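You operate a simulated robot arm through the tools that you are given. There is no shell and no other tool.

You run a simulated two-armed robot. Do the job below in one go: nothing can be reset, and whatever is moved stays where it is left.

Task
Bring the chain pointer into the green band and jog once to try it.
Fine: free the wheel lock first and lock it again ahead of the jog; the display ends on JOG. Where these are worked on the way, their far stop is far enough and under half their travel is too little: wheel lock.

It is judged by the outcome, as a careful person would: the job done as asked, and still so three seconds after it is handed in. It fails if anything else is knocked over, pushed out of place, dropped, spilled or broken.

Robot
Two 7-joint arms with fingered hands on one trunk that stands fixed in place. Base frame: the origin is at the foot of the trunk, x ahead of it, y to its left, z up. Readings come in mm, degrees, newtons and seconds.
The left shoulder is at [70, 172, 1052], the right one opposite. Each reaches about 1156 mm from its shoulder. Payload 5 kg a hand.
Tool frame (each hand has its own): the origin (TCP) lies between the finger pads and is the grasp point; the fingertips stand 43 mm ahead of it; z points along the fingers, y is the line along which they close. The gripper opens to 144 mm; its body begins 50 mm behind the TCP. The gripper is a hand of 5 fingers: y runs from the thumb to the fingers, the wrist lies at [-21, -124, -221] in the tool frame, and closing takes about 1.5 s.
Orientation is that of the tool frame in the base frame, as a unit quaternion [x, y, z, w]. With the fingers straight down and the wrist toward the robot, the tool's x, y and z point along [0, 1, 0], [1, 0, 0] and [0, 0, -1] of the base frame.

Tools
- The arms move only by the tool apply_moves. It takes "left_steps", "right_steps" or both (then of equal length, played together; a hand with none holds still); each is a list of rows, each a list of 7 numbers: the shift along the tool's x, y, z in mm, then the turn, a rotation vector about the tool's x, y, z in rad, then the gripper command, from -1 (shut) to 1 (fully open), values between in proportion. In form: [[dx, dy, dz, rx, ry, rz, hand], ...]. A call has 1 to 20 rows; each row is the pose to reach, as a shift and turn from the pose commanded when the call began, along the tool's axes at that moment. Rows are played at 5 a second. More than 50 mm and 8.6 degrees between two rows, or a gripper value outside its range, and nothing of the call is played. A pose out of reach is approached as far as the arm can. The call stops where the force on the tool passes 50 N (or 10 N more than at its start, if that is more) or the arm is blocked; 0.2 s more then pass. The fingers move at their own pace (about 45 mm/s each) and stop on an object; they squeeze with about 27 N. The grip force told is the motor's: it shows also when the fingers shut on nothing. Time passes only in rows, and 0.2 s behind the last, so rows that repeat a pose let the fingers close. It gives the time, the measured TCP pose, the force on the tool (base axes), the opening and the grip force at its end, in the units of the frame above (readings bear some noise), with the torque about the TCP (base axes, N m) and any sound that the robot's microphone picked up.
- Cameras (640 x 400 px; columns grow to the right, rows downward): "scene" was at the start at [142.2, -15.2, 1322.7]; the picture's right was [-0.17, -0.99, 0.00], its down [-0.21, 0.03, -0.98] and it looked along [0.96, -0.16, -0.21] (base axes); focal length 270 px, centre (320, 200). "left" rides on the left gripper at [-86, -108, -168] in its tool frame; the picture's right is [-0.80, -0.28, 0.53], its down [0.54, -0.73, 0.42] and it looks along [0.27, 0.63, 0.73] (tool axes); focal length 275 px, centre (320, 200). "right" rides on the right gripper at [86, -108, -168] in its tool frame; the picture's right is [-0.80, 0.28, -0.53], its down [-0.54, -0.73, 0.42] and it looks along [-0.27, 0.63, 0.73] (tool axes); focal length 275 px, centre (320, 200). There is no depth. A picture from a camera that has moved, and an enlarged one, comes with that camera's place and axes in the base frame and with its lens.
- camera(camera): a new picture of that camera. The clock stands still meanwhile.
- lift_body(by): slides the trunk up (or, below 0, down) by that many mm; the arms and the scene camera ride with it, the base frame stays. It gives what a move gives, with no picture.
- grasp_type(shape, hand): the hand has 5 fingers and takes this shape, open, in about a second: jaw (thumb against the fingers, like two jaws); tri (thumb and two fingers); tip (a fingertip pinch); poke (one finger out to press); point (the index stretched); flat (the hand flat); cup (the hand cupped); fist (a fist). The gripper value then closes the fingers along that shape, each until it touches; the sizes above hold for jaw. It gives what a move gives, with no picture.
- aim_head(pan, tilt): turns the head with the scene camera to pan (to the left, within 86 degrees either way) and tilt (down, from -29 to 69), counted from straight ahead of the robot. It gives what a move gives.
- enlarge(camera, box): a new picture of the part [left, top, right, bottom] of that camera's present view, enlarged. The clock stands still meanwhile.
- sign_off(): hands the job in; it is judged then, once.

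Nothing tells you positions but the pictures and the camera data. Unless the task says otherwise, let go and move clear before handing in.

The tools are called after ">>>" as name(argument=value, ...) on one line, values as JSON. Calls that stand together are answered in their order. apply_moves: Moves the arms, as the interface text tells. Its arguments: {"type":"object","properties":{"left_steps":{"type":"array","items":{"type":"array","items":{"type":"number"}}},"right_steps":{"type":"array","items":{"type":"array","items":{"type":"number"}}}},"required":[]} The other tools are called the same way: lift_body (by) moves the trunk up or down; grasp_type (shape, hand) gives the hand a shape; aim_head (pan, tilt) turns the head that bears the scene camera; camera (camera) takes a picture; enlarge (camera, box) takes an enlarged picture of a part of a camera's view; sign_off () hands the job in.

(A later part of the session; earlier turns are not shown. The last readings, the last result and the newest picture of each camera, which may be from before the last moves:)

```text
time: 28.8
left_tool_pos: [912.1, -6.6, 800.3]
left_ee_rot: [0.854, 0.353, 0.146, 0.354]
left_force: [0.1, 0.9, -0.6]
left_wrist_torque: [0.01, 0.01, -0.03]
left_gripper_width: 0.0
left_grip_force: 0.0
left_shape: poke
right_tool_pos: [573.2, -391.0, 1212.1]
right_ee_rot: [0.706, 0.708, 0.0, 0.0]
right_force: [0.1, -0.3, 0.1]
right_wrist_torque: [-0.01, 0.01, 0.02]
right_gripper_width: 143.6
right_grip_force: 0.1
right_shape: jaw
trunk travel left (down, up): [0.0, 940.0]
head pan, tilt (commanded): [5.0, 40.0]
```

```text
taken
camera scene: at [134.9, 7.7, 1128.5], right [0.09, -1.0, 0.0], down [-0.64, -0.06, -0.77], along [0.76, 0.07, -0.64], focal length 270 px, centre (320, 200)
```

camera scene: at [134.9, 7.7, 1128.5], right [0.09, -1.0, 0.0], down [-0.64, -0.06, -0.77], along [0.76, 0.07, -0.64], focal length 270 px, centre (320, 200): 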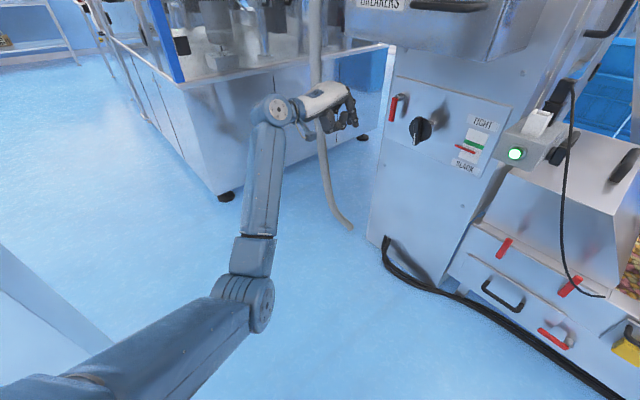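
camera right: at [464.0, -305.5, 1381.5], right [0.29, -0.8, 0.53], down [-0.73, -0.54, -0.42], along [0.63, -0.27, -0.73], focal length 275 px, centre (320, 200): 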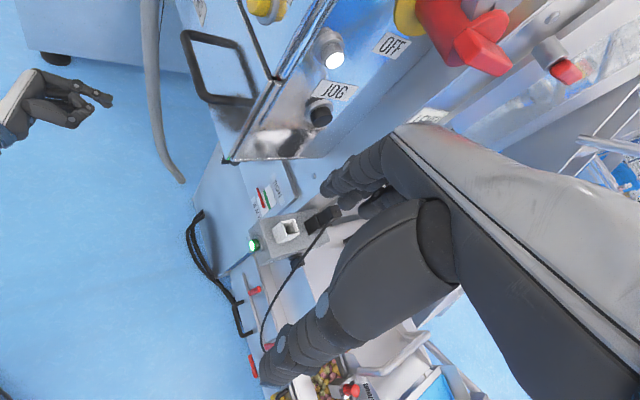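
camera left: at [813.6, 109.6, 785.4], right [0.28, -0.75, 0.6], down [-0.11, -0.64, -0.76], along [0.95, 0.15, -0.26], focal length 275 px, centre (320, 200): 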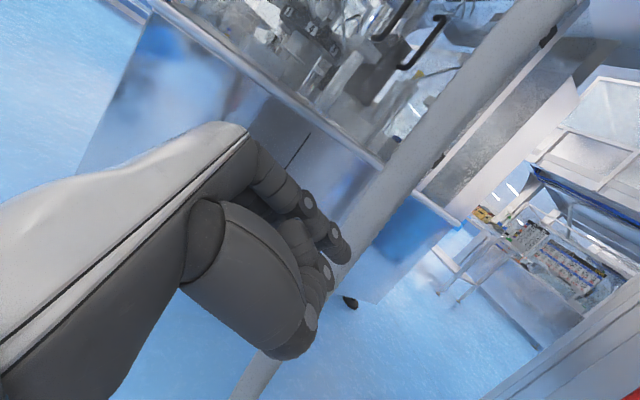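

The arm follows well now with the elbow out of the way. I advance toward a point just in front of the lever's right side, still 50 mm short.

>>> apply_moves(left_steps=[[-3.3, 19.5, 25.3, 0, 0, 0, -1], [-6.7, 38.9, 50.7, 0, 0, 0, -1], [-10, 58.4, 76, 0, 0, 0, -1], [-13.3, 77.8, 101.3, 0, 0, 0, -1], [-16.7, 97.3, 126.7, 0, 0, 0, -1], [-20, 116.7, 152, 0, 0, 0, -1], [-20, 116.7, 152, 0, 0, 0, -1]])

>>> camera(camera="left")

>>> enlarge(camera="scene", box=[260, 50, 520, 210])

```text
time: 30.4
left_tool_pos: [1032.5, -156.5, 776.5]
left_ee_rot: [0.854, 0.354, 0.146, 0.354]
left_force: [0.3, 0.8, 0.3]
left_wrist_torque: [-0.05, 0.02, 0.03]
left_gripper_width: 0.0
left_grip_force: 0.1
left_shape: poke
right_tool_pos: [573.4, -390.9, 1213.4]
right_ee_rot: [0.707, 0.708, 0.0, 0.0]
right_force: [-0.2, -0.2, 0.0]
right_wrist_torque: [-0.02, 0.01, 0.01]
right_gripper_width: 143.9
right_grip_force: 0.1
right_shape: jaw
trunk travel left (down, up): [0.0, 940.0]
head pan, tilt (commanded): [5.0, 40.0]
```

```text
taken
camera left: at [832.9, -78.5, 818.2], right [-0.44, -0.69, -0.58], down [0.23, 0.53, -0.81], along [0.87, -0.49, -0.07], focal length 275 px, centre (320, 200)
```

left: 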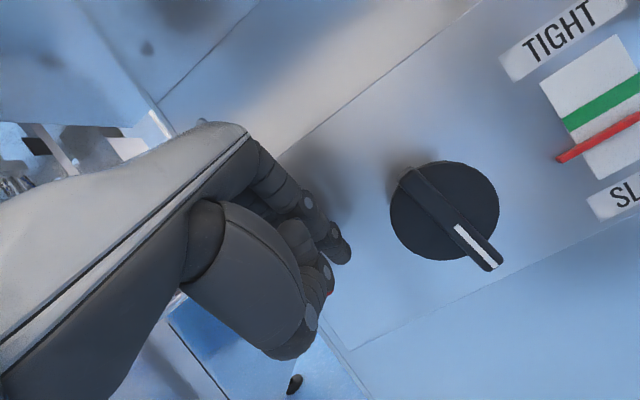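

```text
2.46 times, centred on (390, 130) of scene
camera zoom: at [134.9, 8.1, 1128.4], right [0.09, -1.0, 0.0], down [-0.64, -0.06, -0.77], along [0.76, 0.07, -0.64], focal length 664 px, centre (148, 372)
```

zoom: 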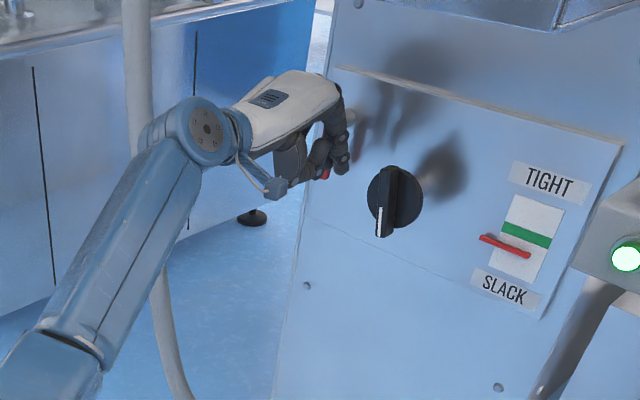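

I enlarge the left-hand view to see the lever peeking behind the fingers.

>>> enlarge(camera="left", box=[260, 190, 420, 350])

>>> enlarge(camera="scene", box=[360, 70, 440, 150])

>>> camera(camera="right")

```text
2.50 times, centred on (340, 270) of left
camera zoom: at [832.9, -78.5, 818.2], right [-0.44, -0.69, -0.58], down [0.23, 0.53, -0.81], along [0.87, -0.49, -0.07], focal length 688 px, centre (270, 25)
```

zoom: 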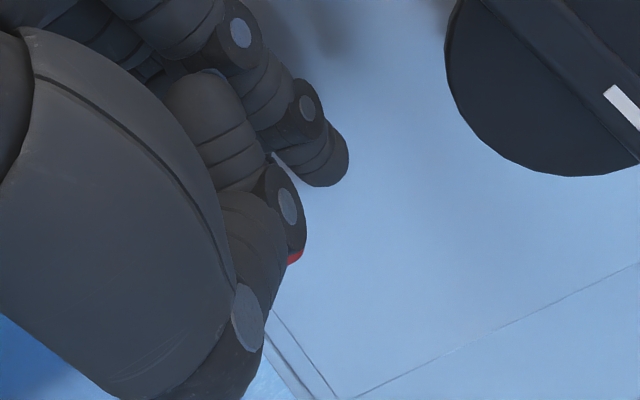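

```text
5.00 times, centred on (400, 110) of scene
camera zoom: at [134.9, 8.1, 1128.4], right [0.09, -1.0, 0.0], down [-0.64, -0.06, -0.77], along [0.76, 0.07, -0.64], focal length 1348 px, centre (-80, 650)
```

zoom: 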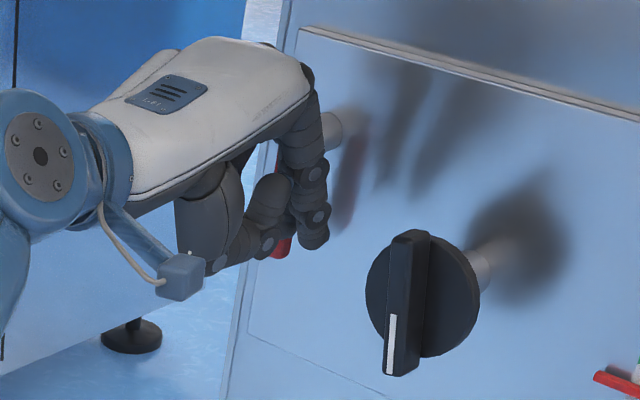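

```text
taken
camera right: at [464.0, -304.8, 1381.6], right [0.29, -0.8, 0.53], down [-0.72, -0.54, -0.42], along [0.63, -0.27, -0.73], focal length 275 px, centre (320, 200)
```

right: 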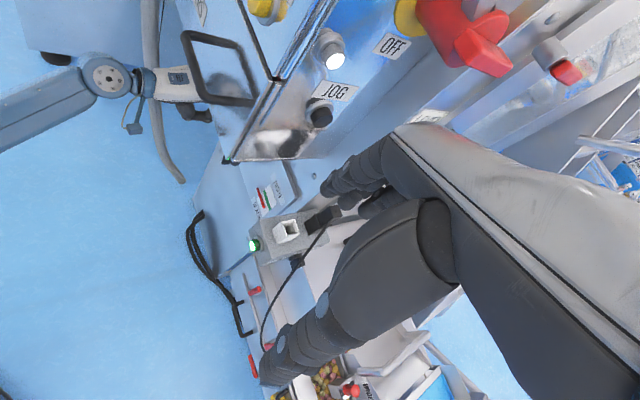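

The lever's lower end shows just left of the index finger, matching my estimate within a few millimetres. I shift slightly right, then move in beside the lever.

>>> apply_moves(left_steps=[[-10, 0, 0, 0, 0, 0, -1], [-10, 6.5, 10, 0, 0, 0, -1], [-10, 13, 20, 0, 0, 0, -1], [-10, 19.5, 30, 0, 0, 0, -1], [-10, 26.2, 40.3, 0, 0, 0, -1], [-10, 26.2, 40.3, 0, 0, 0, -1]])

>>> enlarge(camera="left", box=[260, 190, 420, 350])

>>> enlarge(camera="scene", box=[360, 70, 440, 150])

```text
time: 31.8
left_tool_pos: [1059.4, -196.7, 785.6]
left_ee_rot: [0.85, 0.351, 0.154, 0.361]
left_force: [-15.2, 22.3, 24.9]
left_wrist_torque: [0.4, -0.8, 0.87]
left_gripper_width: 0.2
left_grip_force: 0.0
left_shape: poke
right_tool_pos: [569.5, -395.4, 1213.7]
right_ee_rot: [0.708, 0.706, 0.001, 0.0]
right_force: [0.9, -0.4, -0.5]
right_wrist_torque: [0.08, 0.02, 0.01]
right_gripper_width: 143.7
right_grip_force: 0.0
right_shape: jaw
trunk travel left (down, up): [0.0, 940.0]
head pan, tilt (commanded): [5.0, 40.0]
stopped in row 6 (left hand): the force on the tool passed its limit at 53 N (the readings are from after the stop); the commanded pose is now the measured one
```

```text
2.50 times, centred on (340, 270) of left
camera zoom: at [858.3, -119.7, 822.0], right [-0.43, -0.69, -0.58], down [0.25, 0.53, -0.81], along [0.87, -0.49, -0.05], focal length 688 px, centre (270, 25)
```

zoom: 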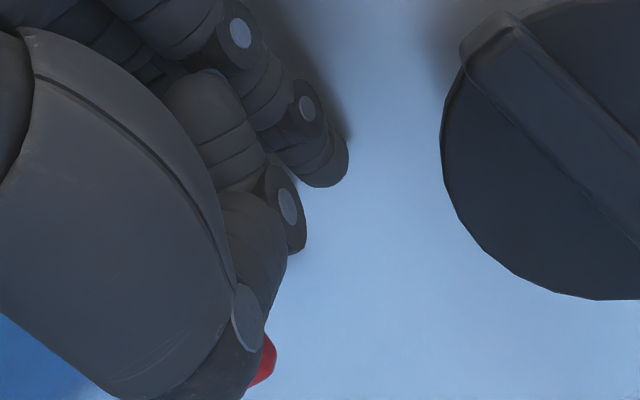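

```text
5.00 times, centred on (400, 110) of scene
camera zoom: at [131.8, 8.6, 1128.8], right [0.09, -1.0, 0.0], down [-0.64, -0.06, -0.77], along [0.76, 0.07, -0.64], focal length 1348 px, centre (-80, 650)
```

zoom: 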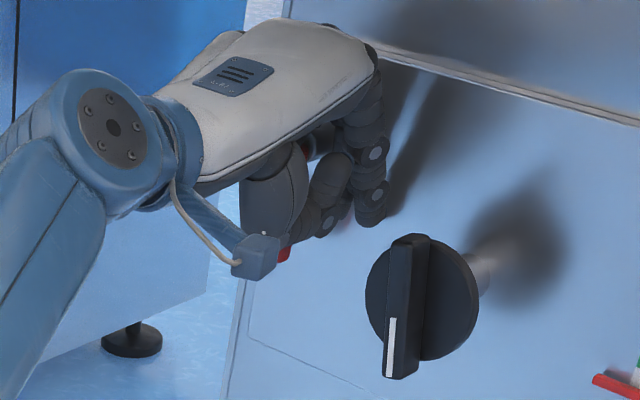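

The finger met something head-on (about 36 N along the finger), probably the plate. I back off 12 mm along the finger and then press left gently against the lever in small steps.

>>> apply_moves(left_steps=[[0, 0, -12, 0, 0, 0, -1], [0, 0, -12, 0, 0, 0, -1]])

>>> enlarge(camera="scene", box=[360, 70, 440, 150])

```text
time: 32.4
left_tool_pos: [1050.8, -191.7, 782.3]
left_ee_rot: [0.853, 0.351, 0.148, 0.357]
left_force: [-2.8, 1.4, 7.6]
left_wrist_torque: [0.23, -0.33, 0.13]
left_gripper_width: 0.0
left_grip_force: 0.0
left_shape: poke
right_tool_pos: [571.4, -393.3, 1213.5]
right_ee_rot: [0.708, 0.706, -0.001, 0.001]
right_force: [0.0, 0.2, -0.4]
right_wrist_torque: [0.01, 0.02, 0.0]
right_gripper_width: 143.8
right_grip_force: 0.0
right_shape: jaw
trunk travel left (down, up): [0.0, 940.0]
head pan, tilt (commanded): [5.0, 40.0]
```

```text
5.00 times, centred on (400, 110) of scene
camera zoom: at [134.1, 7.3, 1128.3], right [0.09, -1.0, 0.0], down [-0.64, -0.06, -0.77], along [0.76, 0.07, -0.64], focal length 1348 px, centre (-80, 650)
```

zoom: 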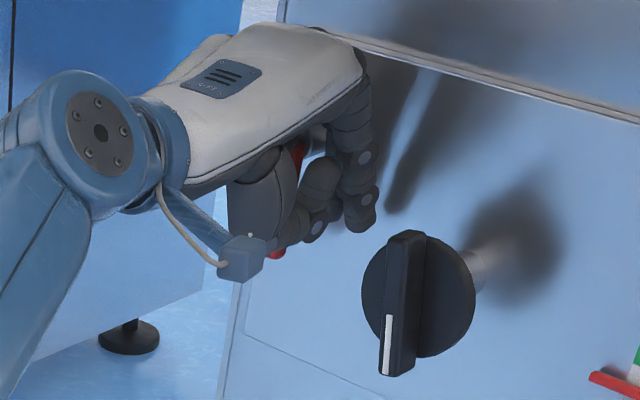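

The lever has not moved yet and my view of the fingers is poor. I lower the right hand a little so that its camera can watch the lever from the front right.

>>> apply_moves(right_steps=[[12.4, -2.4, 42.6, 0, 0, 0, 1], [24.8, -4.8, 85.2, 0, 0, 0, 1], [37.2, -7.2, 127.8, 0, 0, 0, 1], [49.6, -9.6, 170.4, 0, 0, 0, 1], [62, -12, 213, 0, 0, 0, 1], [62, -12, 213, 0, 0, 0, 1]])

>>> camera(camera="right")

```text
time: 33.8
left_tool_pos: [1052.7, -189.6, 783.7]
left_ee_rot: [0.852, 0.352, 0.15, 0.357]
left_force: [-1.7, 0.9, 2.8]
left_wrist_torque: [0.0, -0.09, 0.12]
left_gripper_width: 0.0
left_grip_force: 0.1
left_shape: poke
right_tool_pos: [562.4, -332.3, 999.9]
right_ee_rot: [0.707, 0.707, 0.001, -0.001]
right_force: [0.4, -0.1, 0.6]
right_wrist_torque: [0.03, -0.01, 0.0]
right_gripper_width: 143.9
right_grip_force: 0.1
right_shape: jaw
trunk travel left (down, up): [0.0, 940.0]
head pan, tilt (commanded): [5.0, 40.0]
```

```text
taken
camera right: at [452.4, -246.1, 1168.0], right [0.28, -0.8, 0.53], down [-0.73, -0.54, -0.42], along [0.63, -0.27, -0.73], focal length 275 px, centre (320, 200)
```

right: 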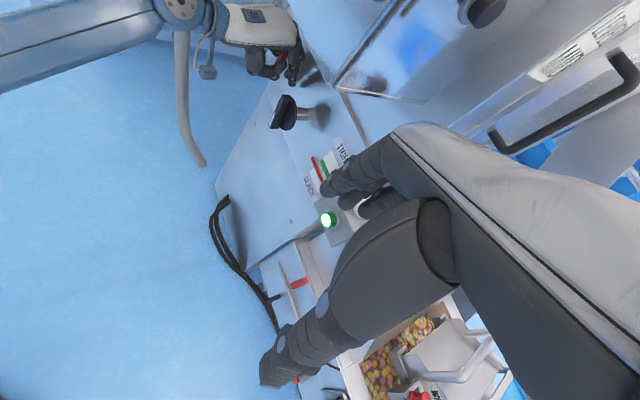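

>>> enlarge(camera="right", box=[220, 20, 340, 140])

```text
3.33 times, centred on (280, 80) of right
camera zoom: at [452.4, -246.1, 1168.0], right [0.28, -0.8, 0.53], down [-0.73, -0.54, -0.42], along [0.63, -0.27, -0.73], focal length 918 px, centre (453, 600)
```

zoom: 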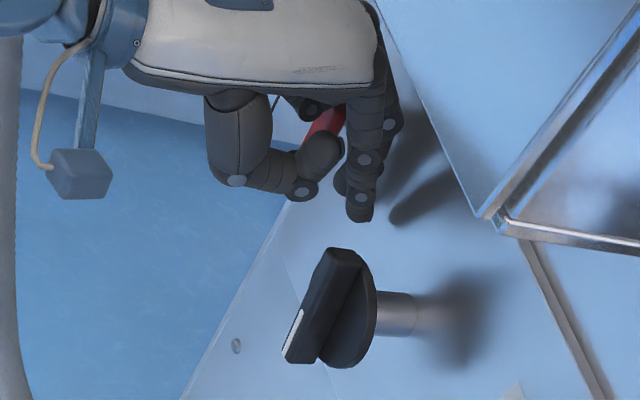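

From here I can see index and middle fingers to the right of the lever, with the thumb tip having been what pressed on its front. I lower slightly for leverage and sweep left in small steps to test that direction.

>>> apply_moves(left_steps=[[0, -7, 7, 0, 0, 0, -1], [0, -14, 14, 0, 0, 0, -1], [8, -14, 14, 0, 0, 0, -1], [16, -14, 14, 0, 0, 0, -1], [22, -14, 14, 0, 0, 0, -1], [28, -14, 14, 0, 0, 0, -1], [34, -14, 14, 0, 0, 0, -1], [34, -14, 14, 0, 0, 0, -1]])

>>> enlarge(camera="right", box=[220, 20, 340, 140])

>>> enlarge(camera="scene", box=[360, 70, 440, 150])

```text
time: 34.6
left_tool_pos: [1055.4, -190.5, 781.6]
left_ee_rot: [0.849, 0.348, 0.156, 0.366]
left_force: [-17.1, 6.7, 24.0]
left_wrist_torque: [0.64, -0.86, 0.77]
left_gripper_width: 0.0
left_grip_force: 0.0
left_shape: poke
right_tool_pos: [560.3, -332.6, 1000.0]
right_ee_rot: [0.708, 0.707, 0.0, 0.0]
right_force: [0.2, -0.2, -1.8]
right_wrist_torque: [0.05, 0.06, 0.02]
right_gripper_width: 143.7
right_grip_force: 0.2
right_shape: jaw
trunk travel left (down, up): [0.0, 940.0]
head pan, tilt (commanded): [5.0, 40.0]
stopped in row 4 (left hand): the force on the tool passed its limit at 51 N (the readings are from after the stop); the commanded pose is now the measured one
```

```text
3.33 times, centred on (280, 80) of right
camera zoom: at [450.5, -245.8, 1168.8], right [0.28, -0.8, 0.53], down [-0.73, -0.54, -0.42], along [0.63, -0.27, -0.73], focal length 918 px, centre (453, 600)
```

zoom: 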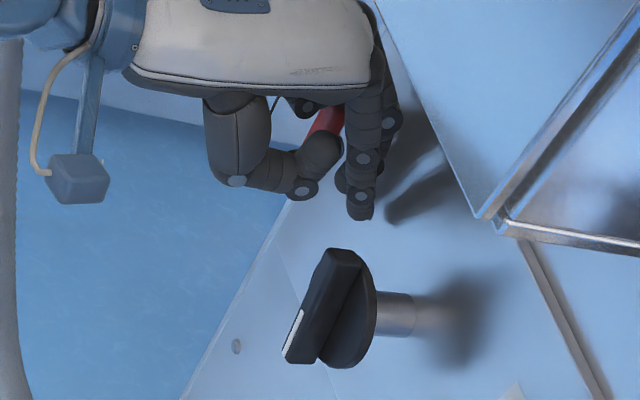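

```text
5.00 times, centred on (400, 110) of scene
camera zoom: at [132.2, 8.1, 1128.5], right [0.09, -1.0, 0.0], down [-0.64, -0.06, -0.77], along [0.76, 0.07, -0.64], focal length 1348 px, centre (-80, 650)
```

zoom: 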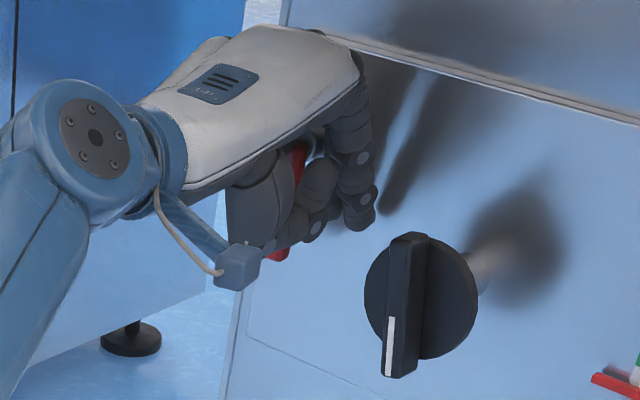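

The downward move was stopped by knuckles resting on the lever's front top because of the steep tilt. I back off and level the hand by about 20°, so the pointing finger leads by more.

>>> apply_moves(left_steps=[[-1, -12, -16, 0, 0, 0, -1], [-2, -24.7, -31.8, 0, 0, 0, -1], [-3, -30, -26, -0.1, 0, 0, -1], [-3, -36, -18, -0.22, 0, 0, -1], [-3, -41.7, -10.6, -0.35, 0, 0, -1], [-3, -41.7, -10.6, -0.35, 0, 0, -1]])

>>> enlarge(camera="right", box=[220, 20, 340, 140])

>>> enlarge(camera="scene", box=[360, 70, 440, 150])

```text
time: 36.0
left_tool_pos: [1030.3, -165.1, 748.4]
left_ee_rot: [0.774, 0.319, 0.211, 0.505]
left_force: [0.3, 0.0, -0.3]
left_wrist_torque: [-0.01, 0.01, -0.01]
left_gripper_width: 0.0
left_grip_force: 0.1
left_shape: poke
right_tool_pos: [562.5, -332.0, 1000.1]
right_ee_rot: [0.708, 0.707, -0.001, 0.0]
right_force: [0.7, -0.3, 0.6]
right_wrist_torque: [-0.02, 0.02, 0.02]
right_gripper_width: 143.9
right_grip_force: 0.1
right_shape: jaw
trunk travel left (down, up): [0.0, 940.0]
head pan, tilt (commanded): [5.0, 40.0]
```

```text
3.33 times, centred on (280, 80) of right
camera zoom: at [452.4, -245.6, 1168.4], right [0.28, -0.8, 0.53], down [-0.73, -0.54, -0.42], along [0.63, -0.27, -0.73], focal length 918 px, centre (453, 600)
```

zoom: 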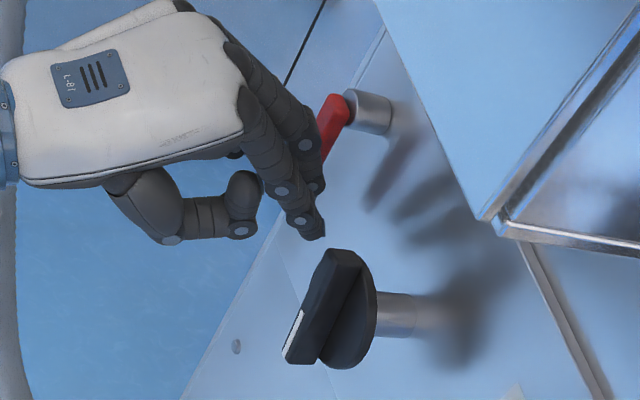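

```text
5.00 times, centred on (400, 110) of scene
camera zoom: at [134.7, 7.9, 1128.5], right [0.09, -1.0, 0.0], down [-0.64, -0.06, -0.77], along [0.76, 0.07, -0.64], focal length 1348 px, centre (-80, 650)
```

zoom: 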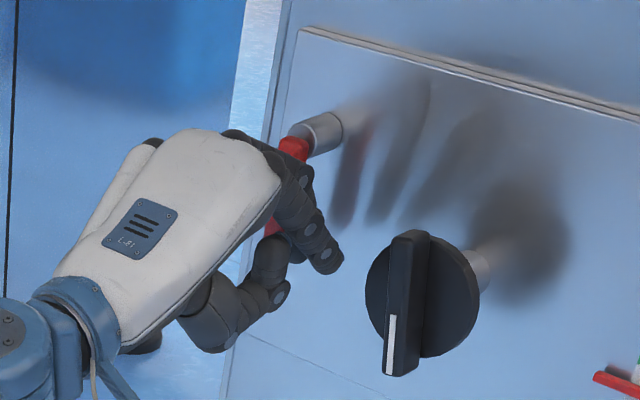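

Now the geometry is clear: the index tip is to the right of the lever with the knuckles well back. I move in 32 mm and then sweep left in small steps.

>>> apply_moves(left_steps=[[0, 4.3, 9.8, 0, 0, 0, -1], [0, 8.6, 19.5, 0, 0, 0, -1], [0, 12.9, 29.3, 0, 0, 0, -1], [6, 12.9, 29.3, 0, 0, 0, -1], [12, 12.9, 29.3, 0, 0, 0, -1], [18, 12.9, 29.3, 0, 0, 0, -1], [24, 12.9, 29.3, 0, 0, 0, -1], [30, 12.9, 29.3, 0, 0, 0, -1], [36, 12.9, 29.3, 0, 0, 0, -1], [36, 12.9, 29.3, 0, 0, 0, -1]])

>>> enlarge(camera="right", box=[220, 20, 340, 140])

>>> enlarge(camera="scene", box=[360, 70, 440, 150])

```text
time: 37.4
left_tool_pos: [1059.7, -182.5, 753.3]
left_ee_rot: [0.776, 0.312, 0.209, 0.507]
left_force: [-51.1, 15.8, 2.1]
left_wrist_torque: [-0.47, -2.08, 1.58]
left_gripper_width: 0.0
left_grip_force: 0.2
left_shape: poke
right_tool_pos: [559.9, -331.2, 1000.2]
right_ee_rot: [0.708, 0.706, 0.001, 0.001]
right_force: [-0.4, 1.0, -0.3]
right_wrist_torque: [-0.07, 0.05, 0.01]
right_gripper_width: 144.1
right_grip_force: 0.1
right_shape: jaw
trunk travel left (down, up): [0.0, 940.0]
head pan, tilt (commanded): [5.0, 40.0]
stopped in row 6 (left hand): the force on the tool passed its limit at 60 N (the readings are from after the stop); the commanded pose is now the measured one
```

```text
3.33 times, centred on (280, 80) of right
camera zoom: at [449.4, -245.0, 1170.2], right [0.28, -0.8, 0.54], down [-0.73, -0.54, -0.43], along [0.63, -0.27, -0.73], focal length 918 px, centre (453, 600)
```

zoom: 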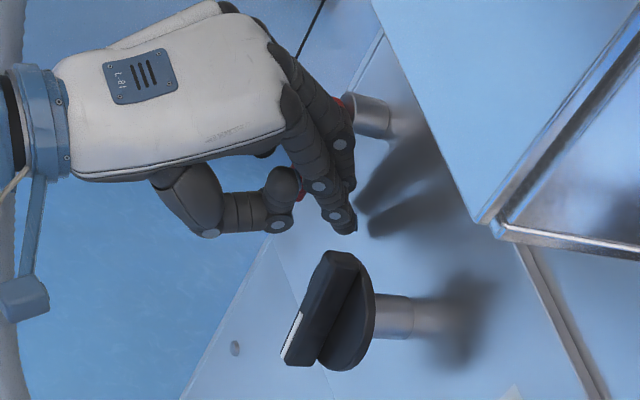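

```text
5.00 times, centred on (400, 110) of scene
camera zoom: at [130.4, 9.5, 1128.9], right [0.09, -1.0, 0.0], down [-0.64, -0.06, -0.77], along [0.77, 0.07, -0.64], focal length 1348 px, centre (-80, 650)
```

zoom: 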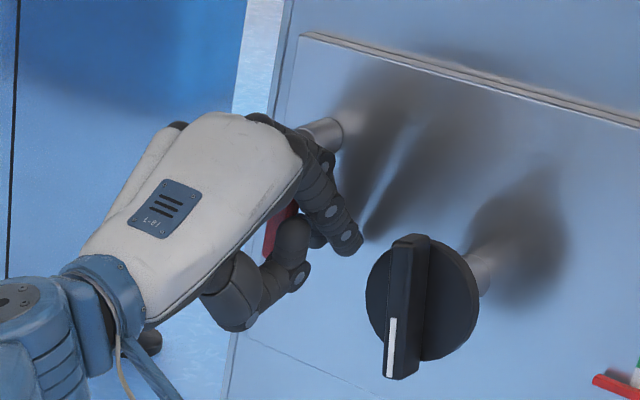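

Something firm stops the fingers about 47 N inward. I look closer to see which finger is touching the lever.

>>> enlarge(camera="right", box=[265, 30, 325, 100])

>>> enlarge(camera="scene", box=[395, 85, 445, 130])

>>> enlarge(camera="left", box=[260, 190, 420, 350])

```text
5.71 times, centred on (295, 65) of right
camera zoom: at [449.4, -245.0, 1170.2], right [0.28, -0.8, 0.54], down [-0.73, -0.54, -0.43], along [0.63, -0.27, -0.73], focal length 1573 px, centre (463, 971)
```

zoom: 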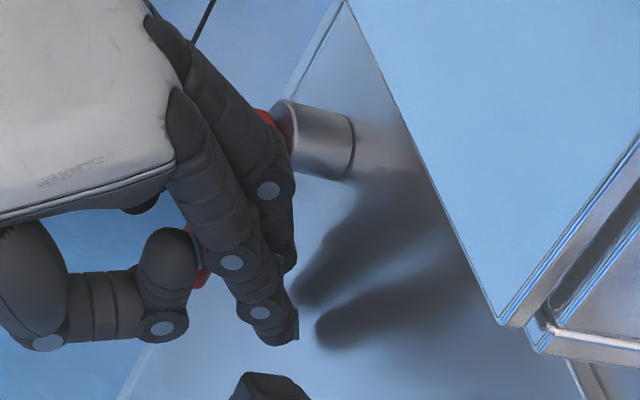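

```text
8.89 times, centred on (420, 108) of scene
camera zoom: at [130.4, 9.5, 1128.9], right [0.09, -1.0, 0.0], down [-0.64, -0.06, -0.77], along [0.77, 0.07, -0.64], focal length 2396 px, centre (-569, 1022)
```

zoom: 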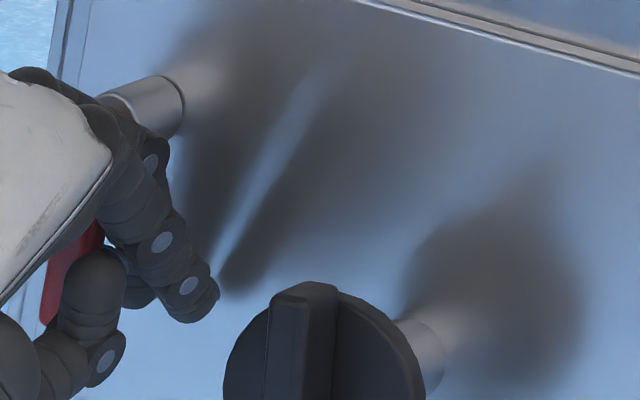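

```text
2.50 times, centred on (340, 270) of left
camera zoom: at [859.7, -100.0, 718.9], right [-0.31, -0.82, -0.48], down [0.46, 0.31, -0.83], along [0.83, -0.48, 0.29], focal length 688 px, centre (270, 25)
```

zoom: 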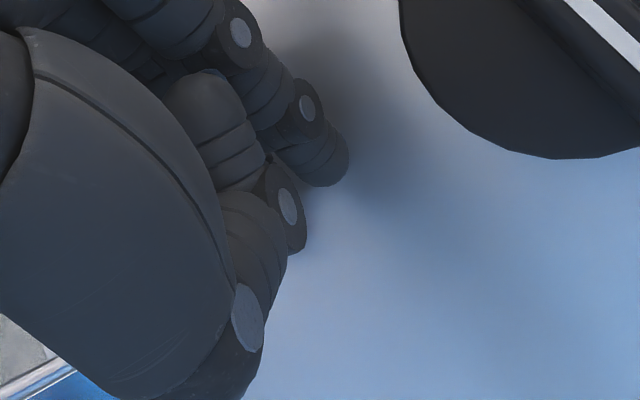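

The lever stands out farther than I assumed (its front about 54 mm off the plate), so I went too deep and a knuckle pressed on it. I back out 11 mm, drop 12 mm to gain leverage, then sweep left again.

>>> apply_moves(left_steps=[[-6, -4.4, -10.1, 0, 0, 0, -1], [-6, -15.4, -5.3, 0, 0, 0, -1], [0, -15.4, -5.3, 0, 0, 0, -1], [6, -15.4, -5.3, 0, 0, 0, -1], [12, -15.4, -5.3, 0, 0, 0, -1], [18, -15.4, -5.3, 0, 0, 0, -1], [24, -15.4, -5.3, 0, 0, 0, -1], [30, -15.4, -5.3, 0, 0, 0, -1], [30, -15.4, -5.3, 0, 0, 0, -1]])

>>> enlarge(camera="right", box=[220, 20, 340, 140])

>>> enlarge(camera="scene", box=[360, 70, 440, 150])

```text
time: 38.7
left_tool_pos: [1057.0, -173.5, 736.4]
left_ee_rot: [0.78, 0.305, 0.203, 0.508]
left_force: [-46.0, -17.0, 2.0]
left_wrist_torque: [0.3, -1.25, -0.36]
left_gripper_width: 0.2
left_grip_force: 0.0
left_shape: poke
right_tool_pos: [562.9, -329.9, 1000.6]
right_ee_rot: [0.706, 0.708, 0.001, 0.001]
right_force: [0.1, 0.5, 0.5]
right_wrist_torque: [-0.07, 0.07, 0.0]
right_gripper_width: 144.0
right_grip_force: 0.1
right_shape: jaw
trunk travel left (down, up): [0.0, 940.0]
head pan, tilt (commanded): [5.0, 40.0]
stopped in row 6 (left hand): the force on the tool passed its limit at 69 N (the readings are from after the stop); the commanded pose is now the measured one
```

```text
3.33 times, centred on (280, 80) of right
camera zoom: at [453.4, -243.8, 1169.0], right [0.28, -0.8, 0.53], down [-0.72, -0.54, -0.42], along [0.63, -0.27, -0.73], focal length 918 px, centre (453, 600)
```

zoom: 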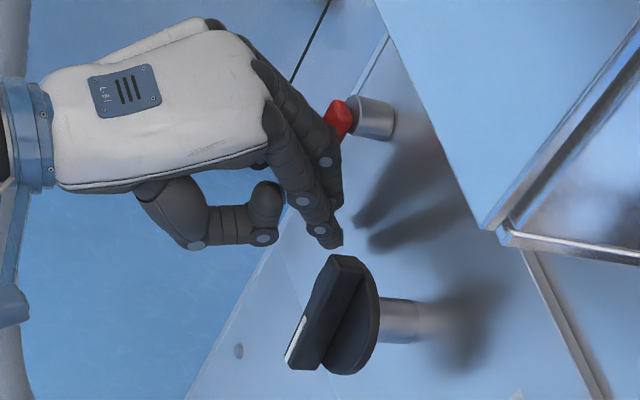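

```text
5.00 times, centred on (400, 110) of scene
camera zoom: at [132.5, 7.5, 1128.8], right [0.09, -1.0, 0.0], down [-0.64, -0.06, -0.77], along [0.76, 0.07, -0.64], focal length 1348 px, centre (-80, 650)
```

zoom: 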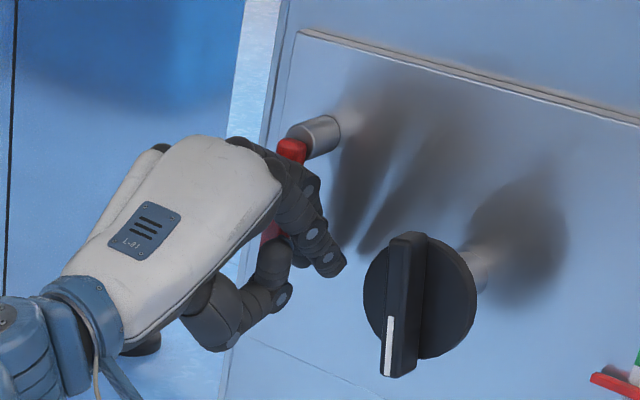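

Left is a firm stop: 44 N at the lever's lower end and it did not move, so it turns the other way. I back off, pass in front of the lever to its left side, and come in beside it there.

>>> apply_moves(left_steps=[[-4, -10, -22.9, 0, 0, 0, -1], [-4, -20.1, -45.8, 0, 0, 0, -1], [25, -15.5, -47.8, 0, 0, 0, -1], [50, -11, -49.8, 0, 0, 0, -1], [71, -6.4, -51.8, 0, 0, 0, -1], [71, 3.7, -28.9, 0, 0, 0, -1], [71, 12.5, -8.7, 0, 0, 0, -1], [71, 12.5, -8.7, 0, 0, 0, -1]])

>>> enlarge(camera="right", box=[220, 0, 340, 120])

>>> enlarge(camera="scene", box=[350, 60, 450, 160])

```text
time: 40.5
left_tool_pos: [1096.6, -114.0, 754.9]
left_ee_rot: [0.778, 0.31, 0.205, 0.506]
left_force: [-0.1, -0.9, 0.0]
left_wrist_torque: [0.01, 0.02, 0.03]
left_gripper_width: 0.0
left_grip_force: 0.0
left_shape: poke
left hand out of reach, approached as far as the arm can: row 7, 8
right_tool_pos: [563.5, -330.6, 999.8]
right_ee_rot: [0.707, 0.707, 0.0, 0.0]
right_force: [0.0, -0.7, -0.6]
right_wrist_torque: [0.0, -0.03, -0.02]
right_gripper_width: 143.8
right_grip_force: 0.0
right_shape: jaw
trunk travel left (down, up): [0.0, 940.0]
head pan, tilt (commanded): [5.0, 40.0]
```

```text
3.33 times, centred on (280, 60) of right
camera zoom: at [454.5, -245.3, 1168.1], right [0.28, -0.8, 0.53], down [-0.73, -0.54, -0.42], along [0.63, -0.27, -0.73], focal length 918 px, centre (453, 667)
```

zoom: 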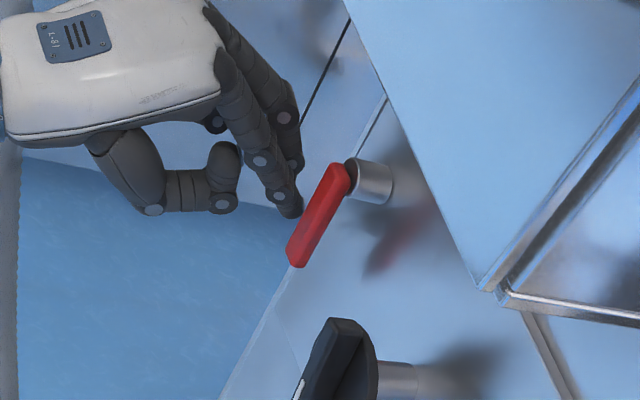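

```text
4.00 times, centred on (400, 110) of scene
camera zoom: at [134.8, 7.4, 1128.4], right [0.09, -1.0, 0.0], down [-0.64, -0.06, -0.77], along [0.76, 0.07, -0.64], focal length 1078 px, centre (0, 560)
```

zoom: 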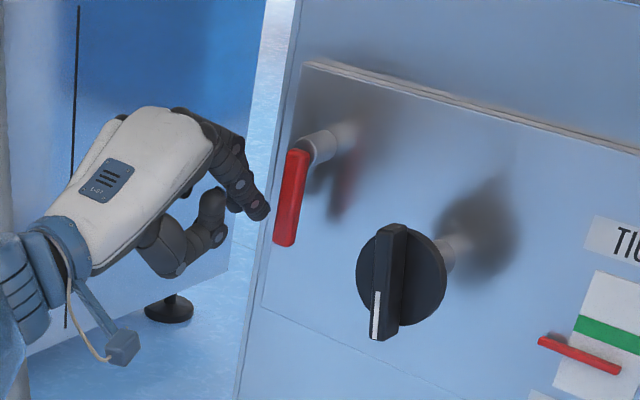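

The lever is now plainly visible and untouched with my index finger just left of it. I push it to the right along its arc.

>>> apply_moves(left_steps=[[-10, 0, 0, 0, 0, 0, -1], [-17, -0.9, 0.4, 0, 0, 0, -1], [-24, -1.8, 0.8, 0, 0, 0, -1], [-31, -2, 1.5, 0, 0, 0, -1], [-38, -2.3, 2.1, 0, 0, 0, -1], [-44.5, -0.8, 2, 0, 0, 0, -1], [-51, 0.8, 1.8, 0, 0, 0, -1], [-57, 4, 0.4, 0, 0, 0, -1], [-63, 7.2, -1, 0, 0, 0, -1], [-63, 7.2, -1, 0, 0, 0, -1]])

>>> enlarge(camera="right", box=[220, 0, 340, 120])

>>> enlarge(camera="scene", box=[350, 60, 450, 160])

```text
time: 42.7
left_tool_pos: [1051.7, -158.1, 760.1]
left_ee_rot: [0.778, 0.312, 0.205, 0.505]
left_force: [-2.4, 9.4, -4.9]
left_wrist_torque: [-0.15, 0.07, 0.2]
left_gripper_width: 0.0
left_grip_force: 0.1
left_shape: poke
right_tool_pos: [563.7, -330.0, 998.7]
right_ee_rot: [0.707, 0.707, 0.001, 0.0]
right_force: [0.1, -0.8, -0.1]
right_wrist_torque: [-0.03, -0.02, -0.01]
right_gripper_width: 144.0
right_grip_force: 0.0
right_shape: jaw
trunk travel left (down, up): [0.0, 940.0]
head pan, tilt (commanded): [5.0, 40.0]
```

```text
3.33 times, centred on (280, 60) of right
camera zoom: at [455.0, -244.2, 1168.1], right [0.28, -0.8, 0.53], down [-0.73, -0.54, -0.42], along [0.63, -0.27, -0.73], focal length 918 px, centre (453, 667)
```

zoom: 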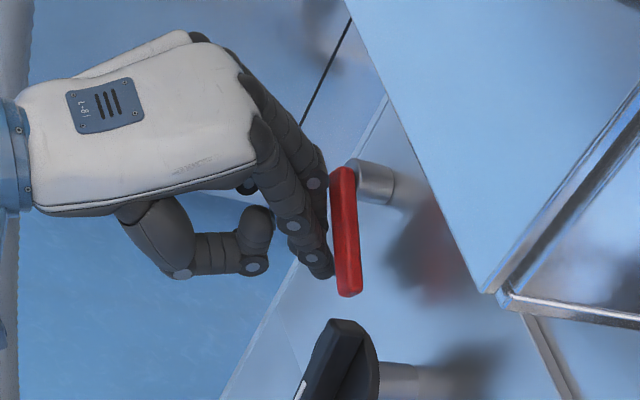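

```text
4.00 times, centred on (400, 110) of scene
camera zoom: at [135.3, 8.3, 1128.3], right [0.09, -1.0, 0.0], down [-0.64, -0.06, -0.77], along [0.76, 0.07, -0.64], focal length 1078 px, centre (0, 560)
```

zoom: 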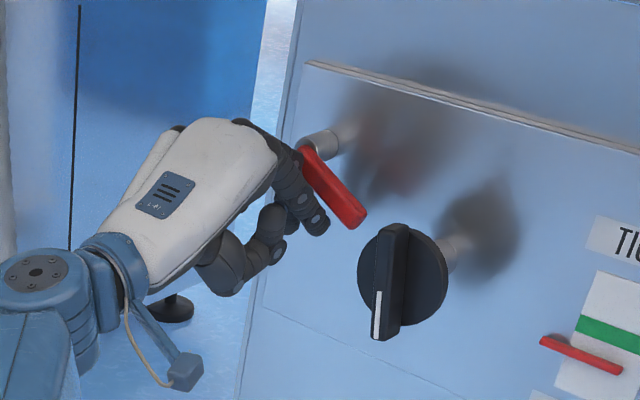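

The lever has swung about 45° to the right under light force. I keep pushing it up along its arc toward its far stop.

>>> apply_moves(left_steps=[[-5, 4.9, 1.1, 0, 0, 0, -1], [-10, 10.6, 1.9, 0, 0, 0, -1], [-14, 16.1, -0.5, 0, 0, 0, -1], [-17, 21.6, -2.9, 0, 0, 0, -1], [-19.5, 28, -5.8, 0, 0, 0, -1], [-20.5, 34.5, -8.6, 0, 0, 0, -1], [-20.5, 40.9, -11.4, 0, 0, 0, -1], [-20, 47.3, -14.2, 0, 0, 0, -1], [-20, 47.3, -14.2, 0, 0, 0, -1]])

>>> enlarge(camera="right", box=[220, 0, 340, 120])

>>> enlarge(camera="scene", box=[350, 60, 450, 160])

```text
time: 44.2
left_tool_pos: [1042.4, -171.9, 785.8]
left_ee_rot: [0.781, 0.313, 0.2, 0.502]
left_force: [-32.7, 28.8, -23.6]
left_wrist_torque: [0.23, 0.03, -0.17]
left_gripper_width: 0.0
left_grip_force: 0.0
left_shape: poke
right_tool_pos: [563.0, -328.1, 1000.5]
right_ee_rot: [0.706, 0.708, 0.0, 0.001]
right_force: [0.7, -0.4, -0.1]
right_wrist_torque: [-0.01, -0.04, 0.0]
right_gripper_width: 144.0
right_grip_force: 0.0
right_shape: jaw
trunk travel left (down, up): [0.0, 940.0]
head pan, tilt (commanded): [5.0, 40.0]
stopped in row 7 (left hand): the force on the tool passed its limit at 53 N (the readings are from after the stop); the commanded pose is now the measured one
```

```text
3.33 times, centred on (280, 60) of right
camera zoom: at [454.0, -242.5, 1168.8], right [0.28, -0.8, 0.53], down [-0.72, -0.54, -0.42], along [0.63, -0.27, -0.73], focal length 918 px, centre (453, 667)
```

zoom: 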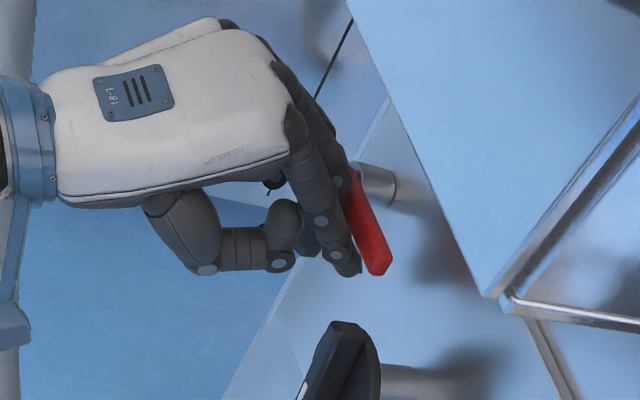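

```text
4.00 times, centred on (400, 110) of scene
camera zoom: at [134.3, 9.6, 1128.3], right [0.09, -1.0, 0.0], down [-0.64, -0.06, -0.77], along [0.76, 0.07, -0.64], focal length 1078 px, centre (0, 560)
```

zoom: 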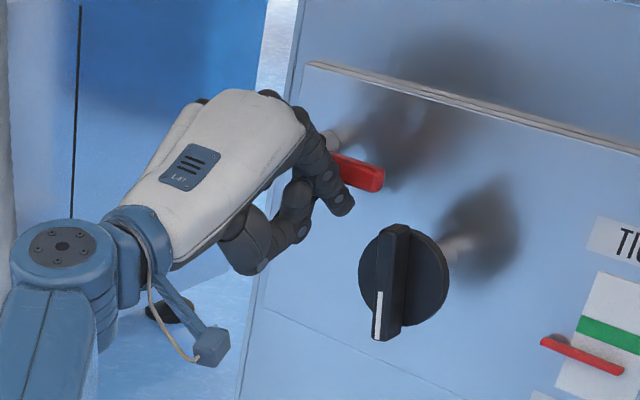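

The lever is close to horizontal, but the stop came mostly from a knuckle pressing inward. I ease out 6 mm and push upward further to find the true far stop.

>>> apply_moves(left_steps=[[0, -2.8, -6.4, 0, 0, 0, -1], [0, 1.8, -8.4, 0, 0, 0, -1], [0, 6.4, -10.4, 0, 0, 0, -1], [0, 11, -12.4, 0, 0, 0, -1], [0, 15.6, -14.4, 0, 0, 0, -1], [0, 20.2, -16.4, 0, 0, 0, -1], [0, 24.8, -18.4, 0, 0, 0, -1]])

>>> enlarge(camera="right", box=[220, 0, 340, 120])

>>> enlarge(camera="scene", box=[350, 60, 450, 160])

```text
time: 45.8
left_tool_pos: [1038.4, -175.2, 808.0]
left_ee_rot: [0.783, 0.312, 0.196, 0.501]
left_force: [-21.7, 3.7, -50.7]
left_wrist_torque: [0.72, 0.81, -0.05]
left_gripper_width: 0.2
left_grip_force: 0.0
left_shape: poke
right_tool_pos: [567.7, -333.0, 997.8]
right_ee_rot: [0.707, 0.707, -0.001, -0.002]
right_force: [-0.7, 0.4, -0.5]
right_wrist_torque: [0.0, 0.0, 0.02]
right_gripper_width: 143.7
right_grip_force: 0.0
right_shape: jaw
trunk travel left (down, up): [0.0, 940.0]
head pan, tilt (commanded): [5.0, 40.0]
```

```text
3.33 times, centred on (280, 60) of right
camera zoom: at [458.4, -246.4, 1165.9], right [0.29, -0.8, 0.53], down [-0.73, -0.54, -0.42], along [0.62, -0.27, -0.73], focal length 918 px, centre (453, 667)
```

zoom: 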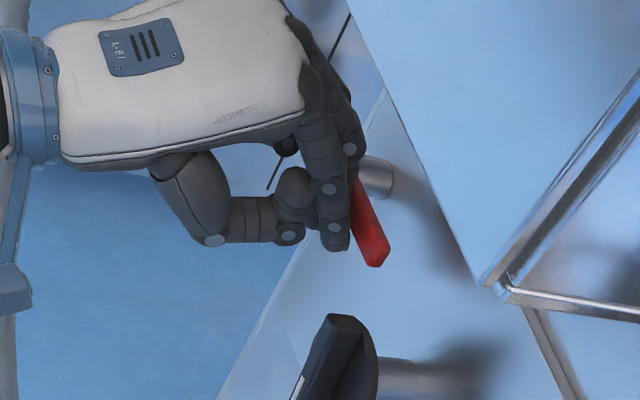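

```text
4.00 times, centred on (400, 110) of scene
camera zoom: at [138.9, 6.6, 1127.5], right [0.09, -1.0, 0.0], down [-0.64, -0.05, -0.76], along [0.76, 0.07, -0.65], focal length 1078 px, centre (0, 560)
```

zoom: 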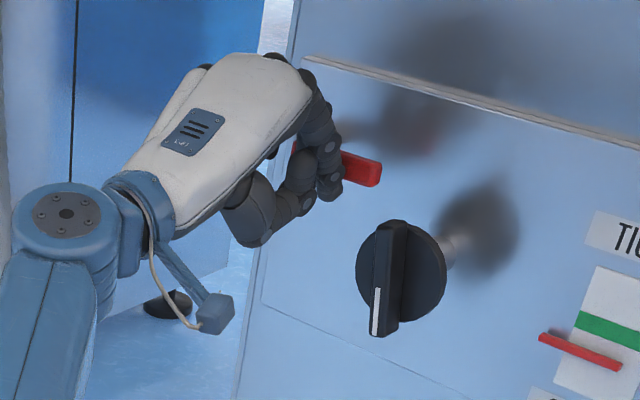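

The lever is horizontal and takes 50 N without moving further, so the lock is at its far stop. I drop the finger off it and back away, then check the lever stays.

>>> apply_moves(left_steps=[[0, -9.2, 4, 0, 0, 0, -1], [0, -16.5, 7.2, 0, 0, 0, -1], [0, -25.3, -13, 0, 0, 0, -1], [0, -34.2, -33.1, 0, 0, 0, -1], [0, -43, -53.3, 0, 0, 0, -1], [0, -43, -53.3, 0, 0, 0, -1]])

>>> enlarge(camera="right", box=[220, 0, 380, 160])

>>> enlarge(camera="scene", box=[350, 60, 510, 180])

```text
time: 47.2
left_tool_pos: [990.2, -124.9, 804.9]
left_ee_rot: [0.78, 0.31, 0.202, 0.504]
left_force: [-0.2, 0.7, -0.2]
left_wrist_torque: [-0.03, -0.02, -0.05]
left_gripper_width: 0.0
left_grip_force: 0.0
left_shape: poke
right_tool_pos: [564.1, -332.0, 1000.5]
right_ee_rot: [0.707, 0.707, 0.001, 0.0]
right_force: [0.1, -0.5, 0.1]
right_wrist_torque: [-0.01, 0.03, -0.01]
right_gripper_width: 143.9
right_grip_force: 0.1
right_shape: jaw
trunk travel left (down, up): [0.0, 940.0]
head pan, tilt (commanded): [5.0, 40.0]
```

```text
2.50 times, centred on (300, 80) of right
camera zoom: at [454.8, -245.5, 1168.0], right [0.28, -0.8, 0.53], down [-0.73, -0.54, -0.42], along [0.63, -0.27, -0.73], focal length 688 px, centre (370, 500)
```

zoom: 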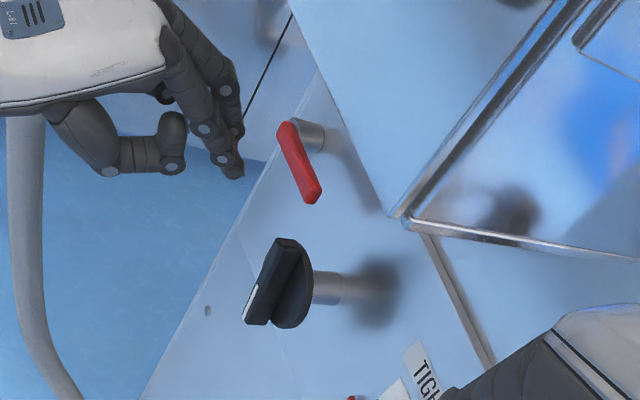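

```text
3.33 times, centred on (430, 120) of scene
camera zoom: at [135.2, 7.2, 1128.4], right [0.09, -1.0, 0.0], down [-0.64, -0.06, -0.77], along [0.76, 0.07, -0.64], focal length 898 px, centre (-47, 467)
```

zoom: 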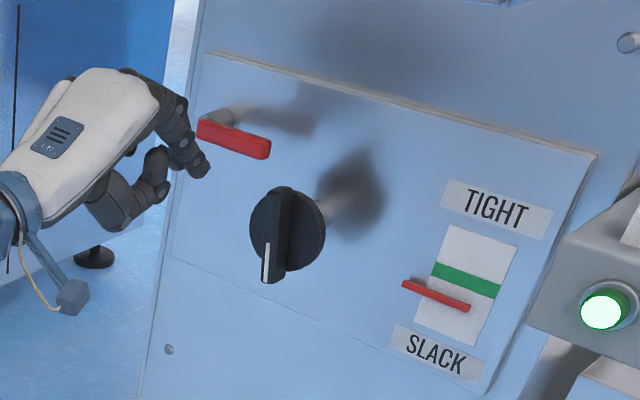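

The lever stays horizontal: the lock is free. Next I bring the index finger to the left side of the wheel bar's upper end and nudge it right (clockwise) to see which way the chain pointer moves.

>>> apply_moves(left_steps=[[-20, -6.8, 9.5, 0, 0, 0, -1], [-40, -13.5, 19, 0, 0, 0, -1], [-40, -7, 33.6, 0, 0, 0, -1], [-40, -0.2, 49.2, 0, 0, 0, -1], [-46, -0.2, 49.2, 0, 0, 0, -1], [-52, -0.2, 49.2, 0, 0, 0, -1], [-58, -0.2, 49.2, 0, 0, 0, -1], [-64, -0.2, 49.2, 0, 0, 0, -1], [-64, -0.2, 49.2, 0, 0, 0, -1]])

>>> enlarge(camera="right", box=[220, 0, 380, 160])

>>> enlarge(camera="scene", box=[350, 60, 510, 180])

```text
time: 49.2
left_tool_pos: [973.4, -200.1, 792.6]
left_ee_rot: [0.779, 0.31, 0.204, 0.506]
left_force: [-1.8, 18.8, 31.5]
left_wrist_torque: [-0.84, -0.36, 0.14]
left_gripper_width: 0.0
left_grip_force: 0.0
left_shape: poke
right_tool_pos: [561.8, -330.6, 1001.3]
right_ee_rot: [0.707, 0.707, 0.001, 0.002]
right_force: [0.2, -0.3, -0.6]
right_wrist_torque: [-0.01, -0.01, -0.02]
right_gripper_width: 144.0
right_grip_force: 0.1
right_shape: jaw
trunk travel left (down, up): [0.0, 940.0]
head pan, tilt (commanded): [5.0, 40.0]
```

```text
2.50 times, centred on (300, 80) of right
camera zoom: at [450.9, -243.1, 1170.5], right [0.28, -0.8, 0.54], down [-0.72, -0.54, -0.42], along [0.63, -0.27, -0.73], focal length 688 px, centre (370, 500)
```

zoom: 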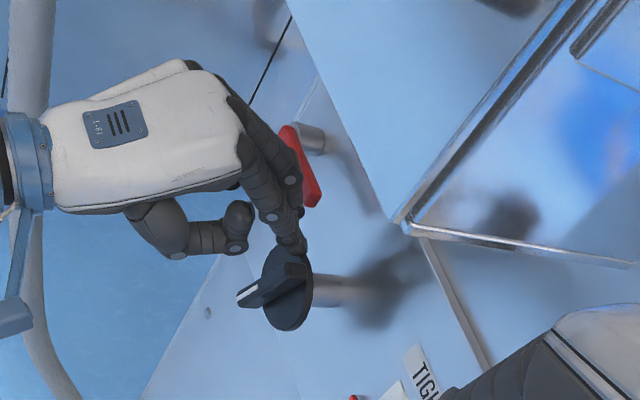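

```text
3.33 times, centred on (430, 120) of scene
camera zoom: at [131.4, 9.9, 1129.1], right [0.09, -1.0, 0.0], down [-0.64, -0.06, -0.77], along [0.77, 0.07, -0.64], focal length 898 px, centre (-47, 467)
```

zoom: 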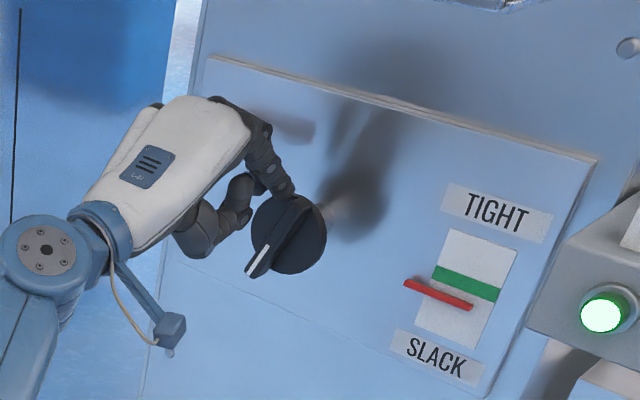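

The wheel turned clockwise by about 30°. I enlarge the gauge to see how the pointer responded.

>>> enlarge(camera="scene", box=[440, 105, 510, 175])

>>> enlarge(camera="scene", box=[395, 90, 455, 150])

```text
5.71 times, centred on (475, 140) of scene
camera zoom: at [131.4, 9.9, 1129.1], right [0.09, -1.0, 0.0], down [-0.64, -0.06, -0.77], along [0.77, 0.07, -0.64], focal length 1540 px, centre (-566, 543)
```

zoom: 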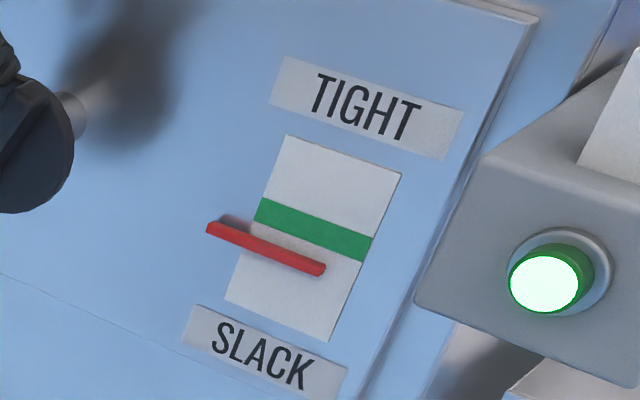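

```text
6.67 times, centred on (425, 120) of scene
camera zoom: at [131.4, 9.9, 1129.1], right [0.09, -1.0, 0.0], down [-0.64, -0.06, -0.77], along [0.77, 0.07, -0.64], focal length 1797 px, centre (-380, 733)
```

zoom: 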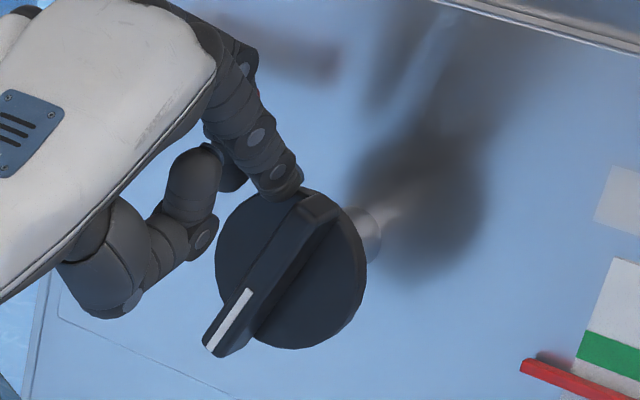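

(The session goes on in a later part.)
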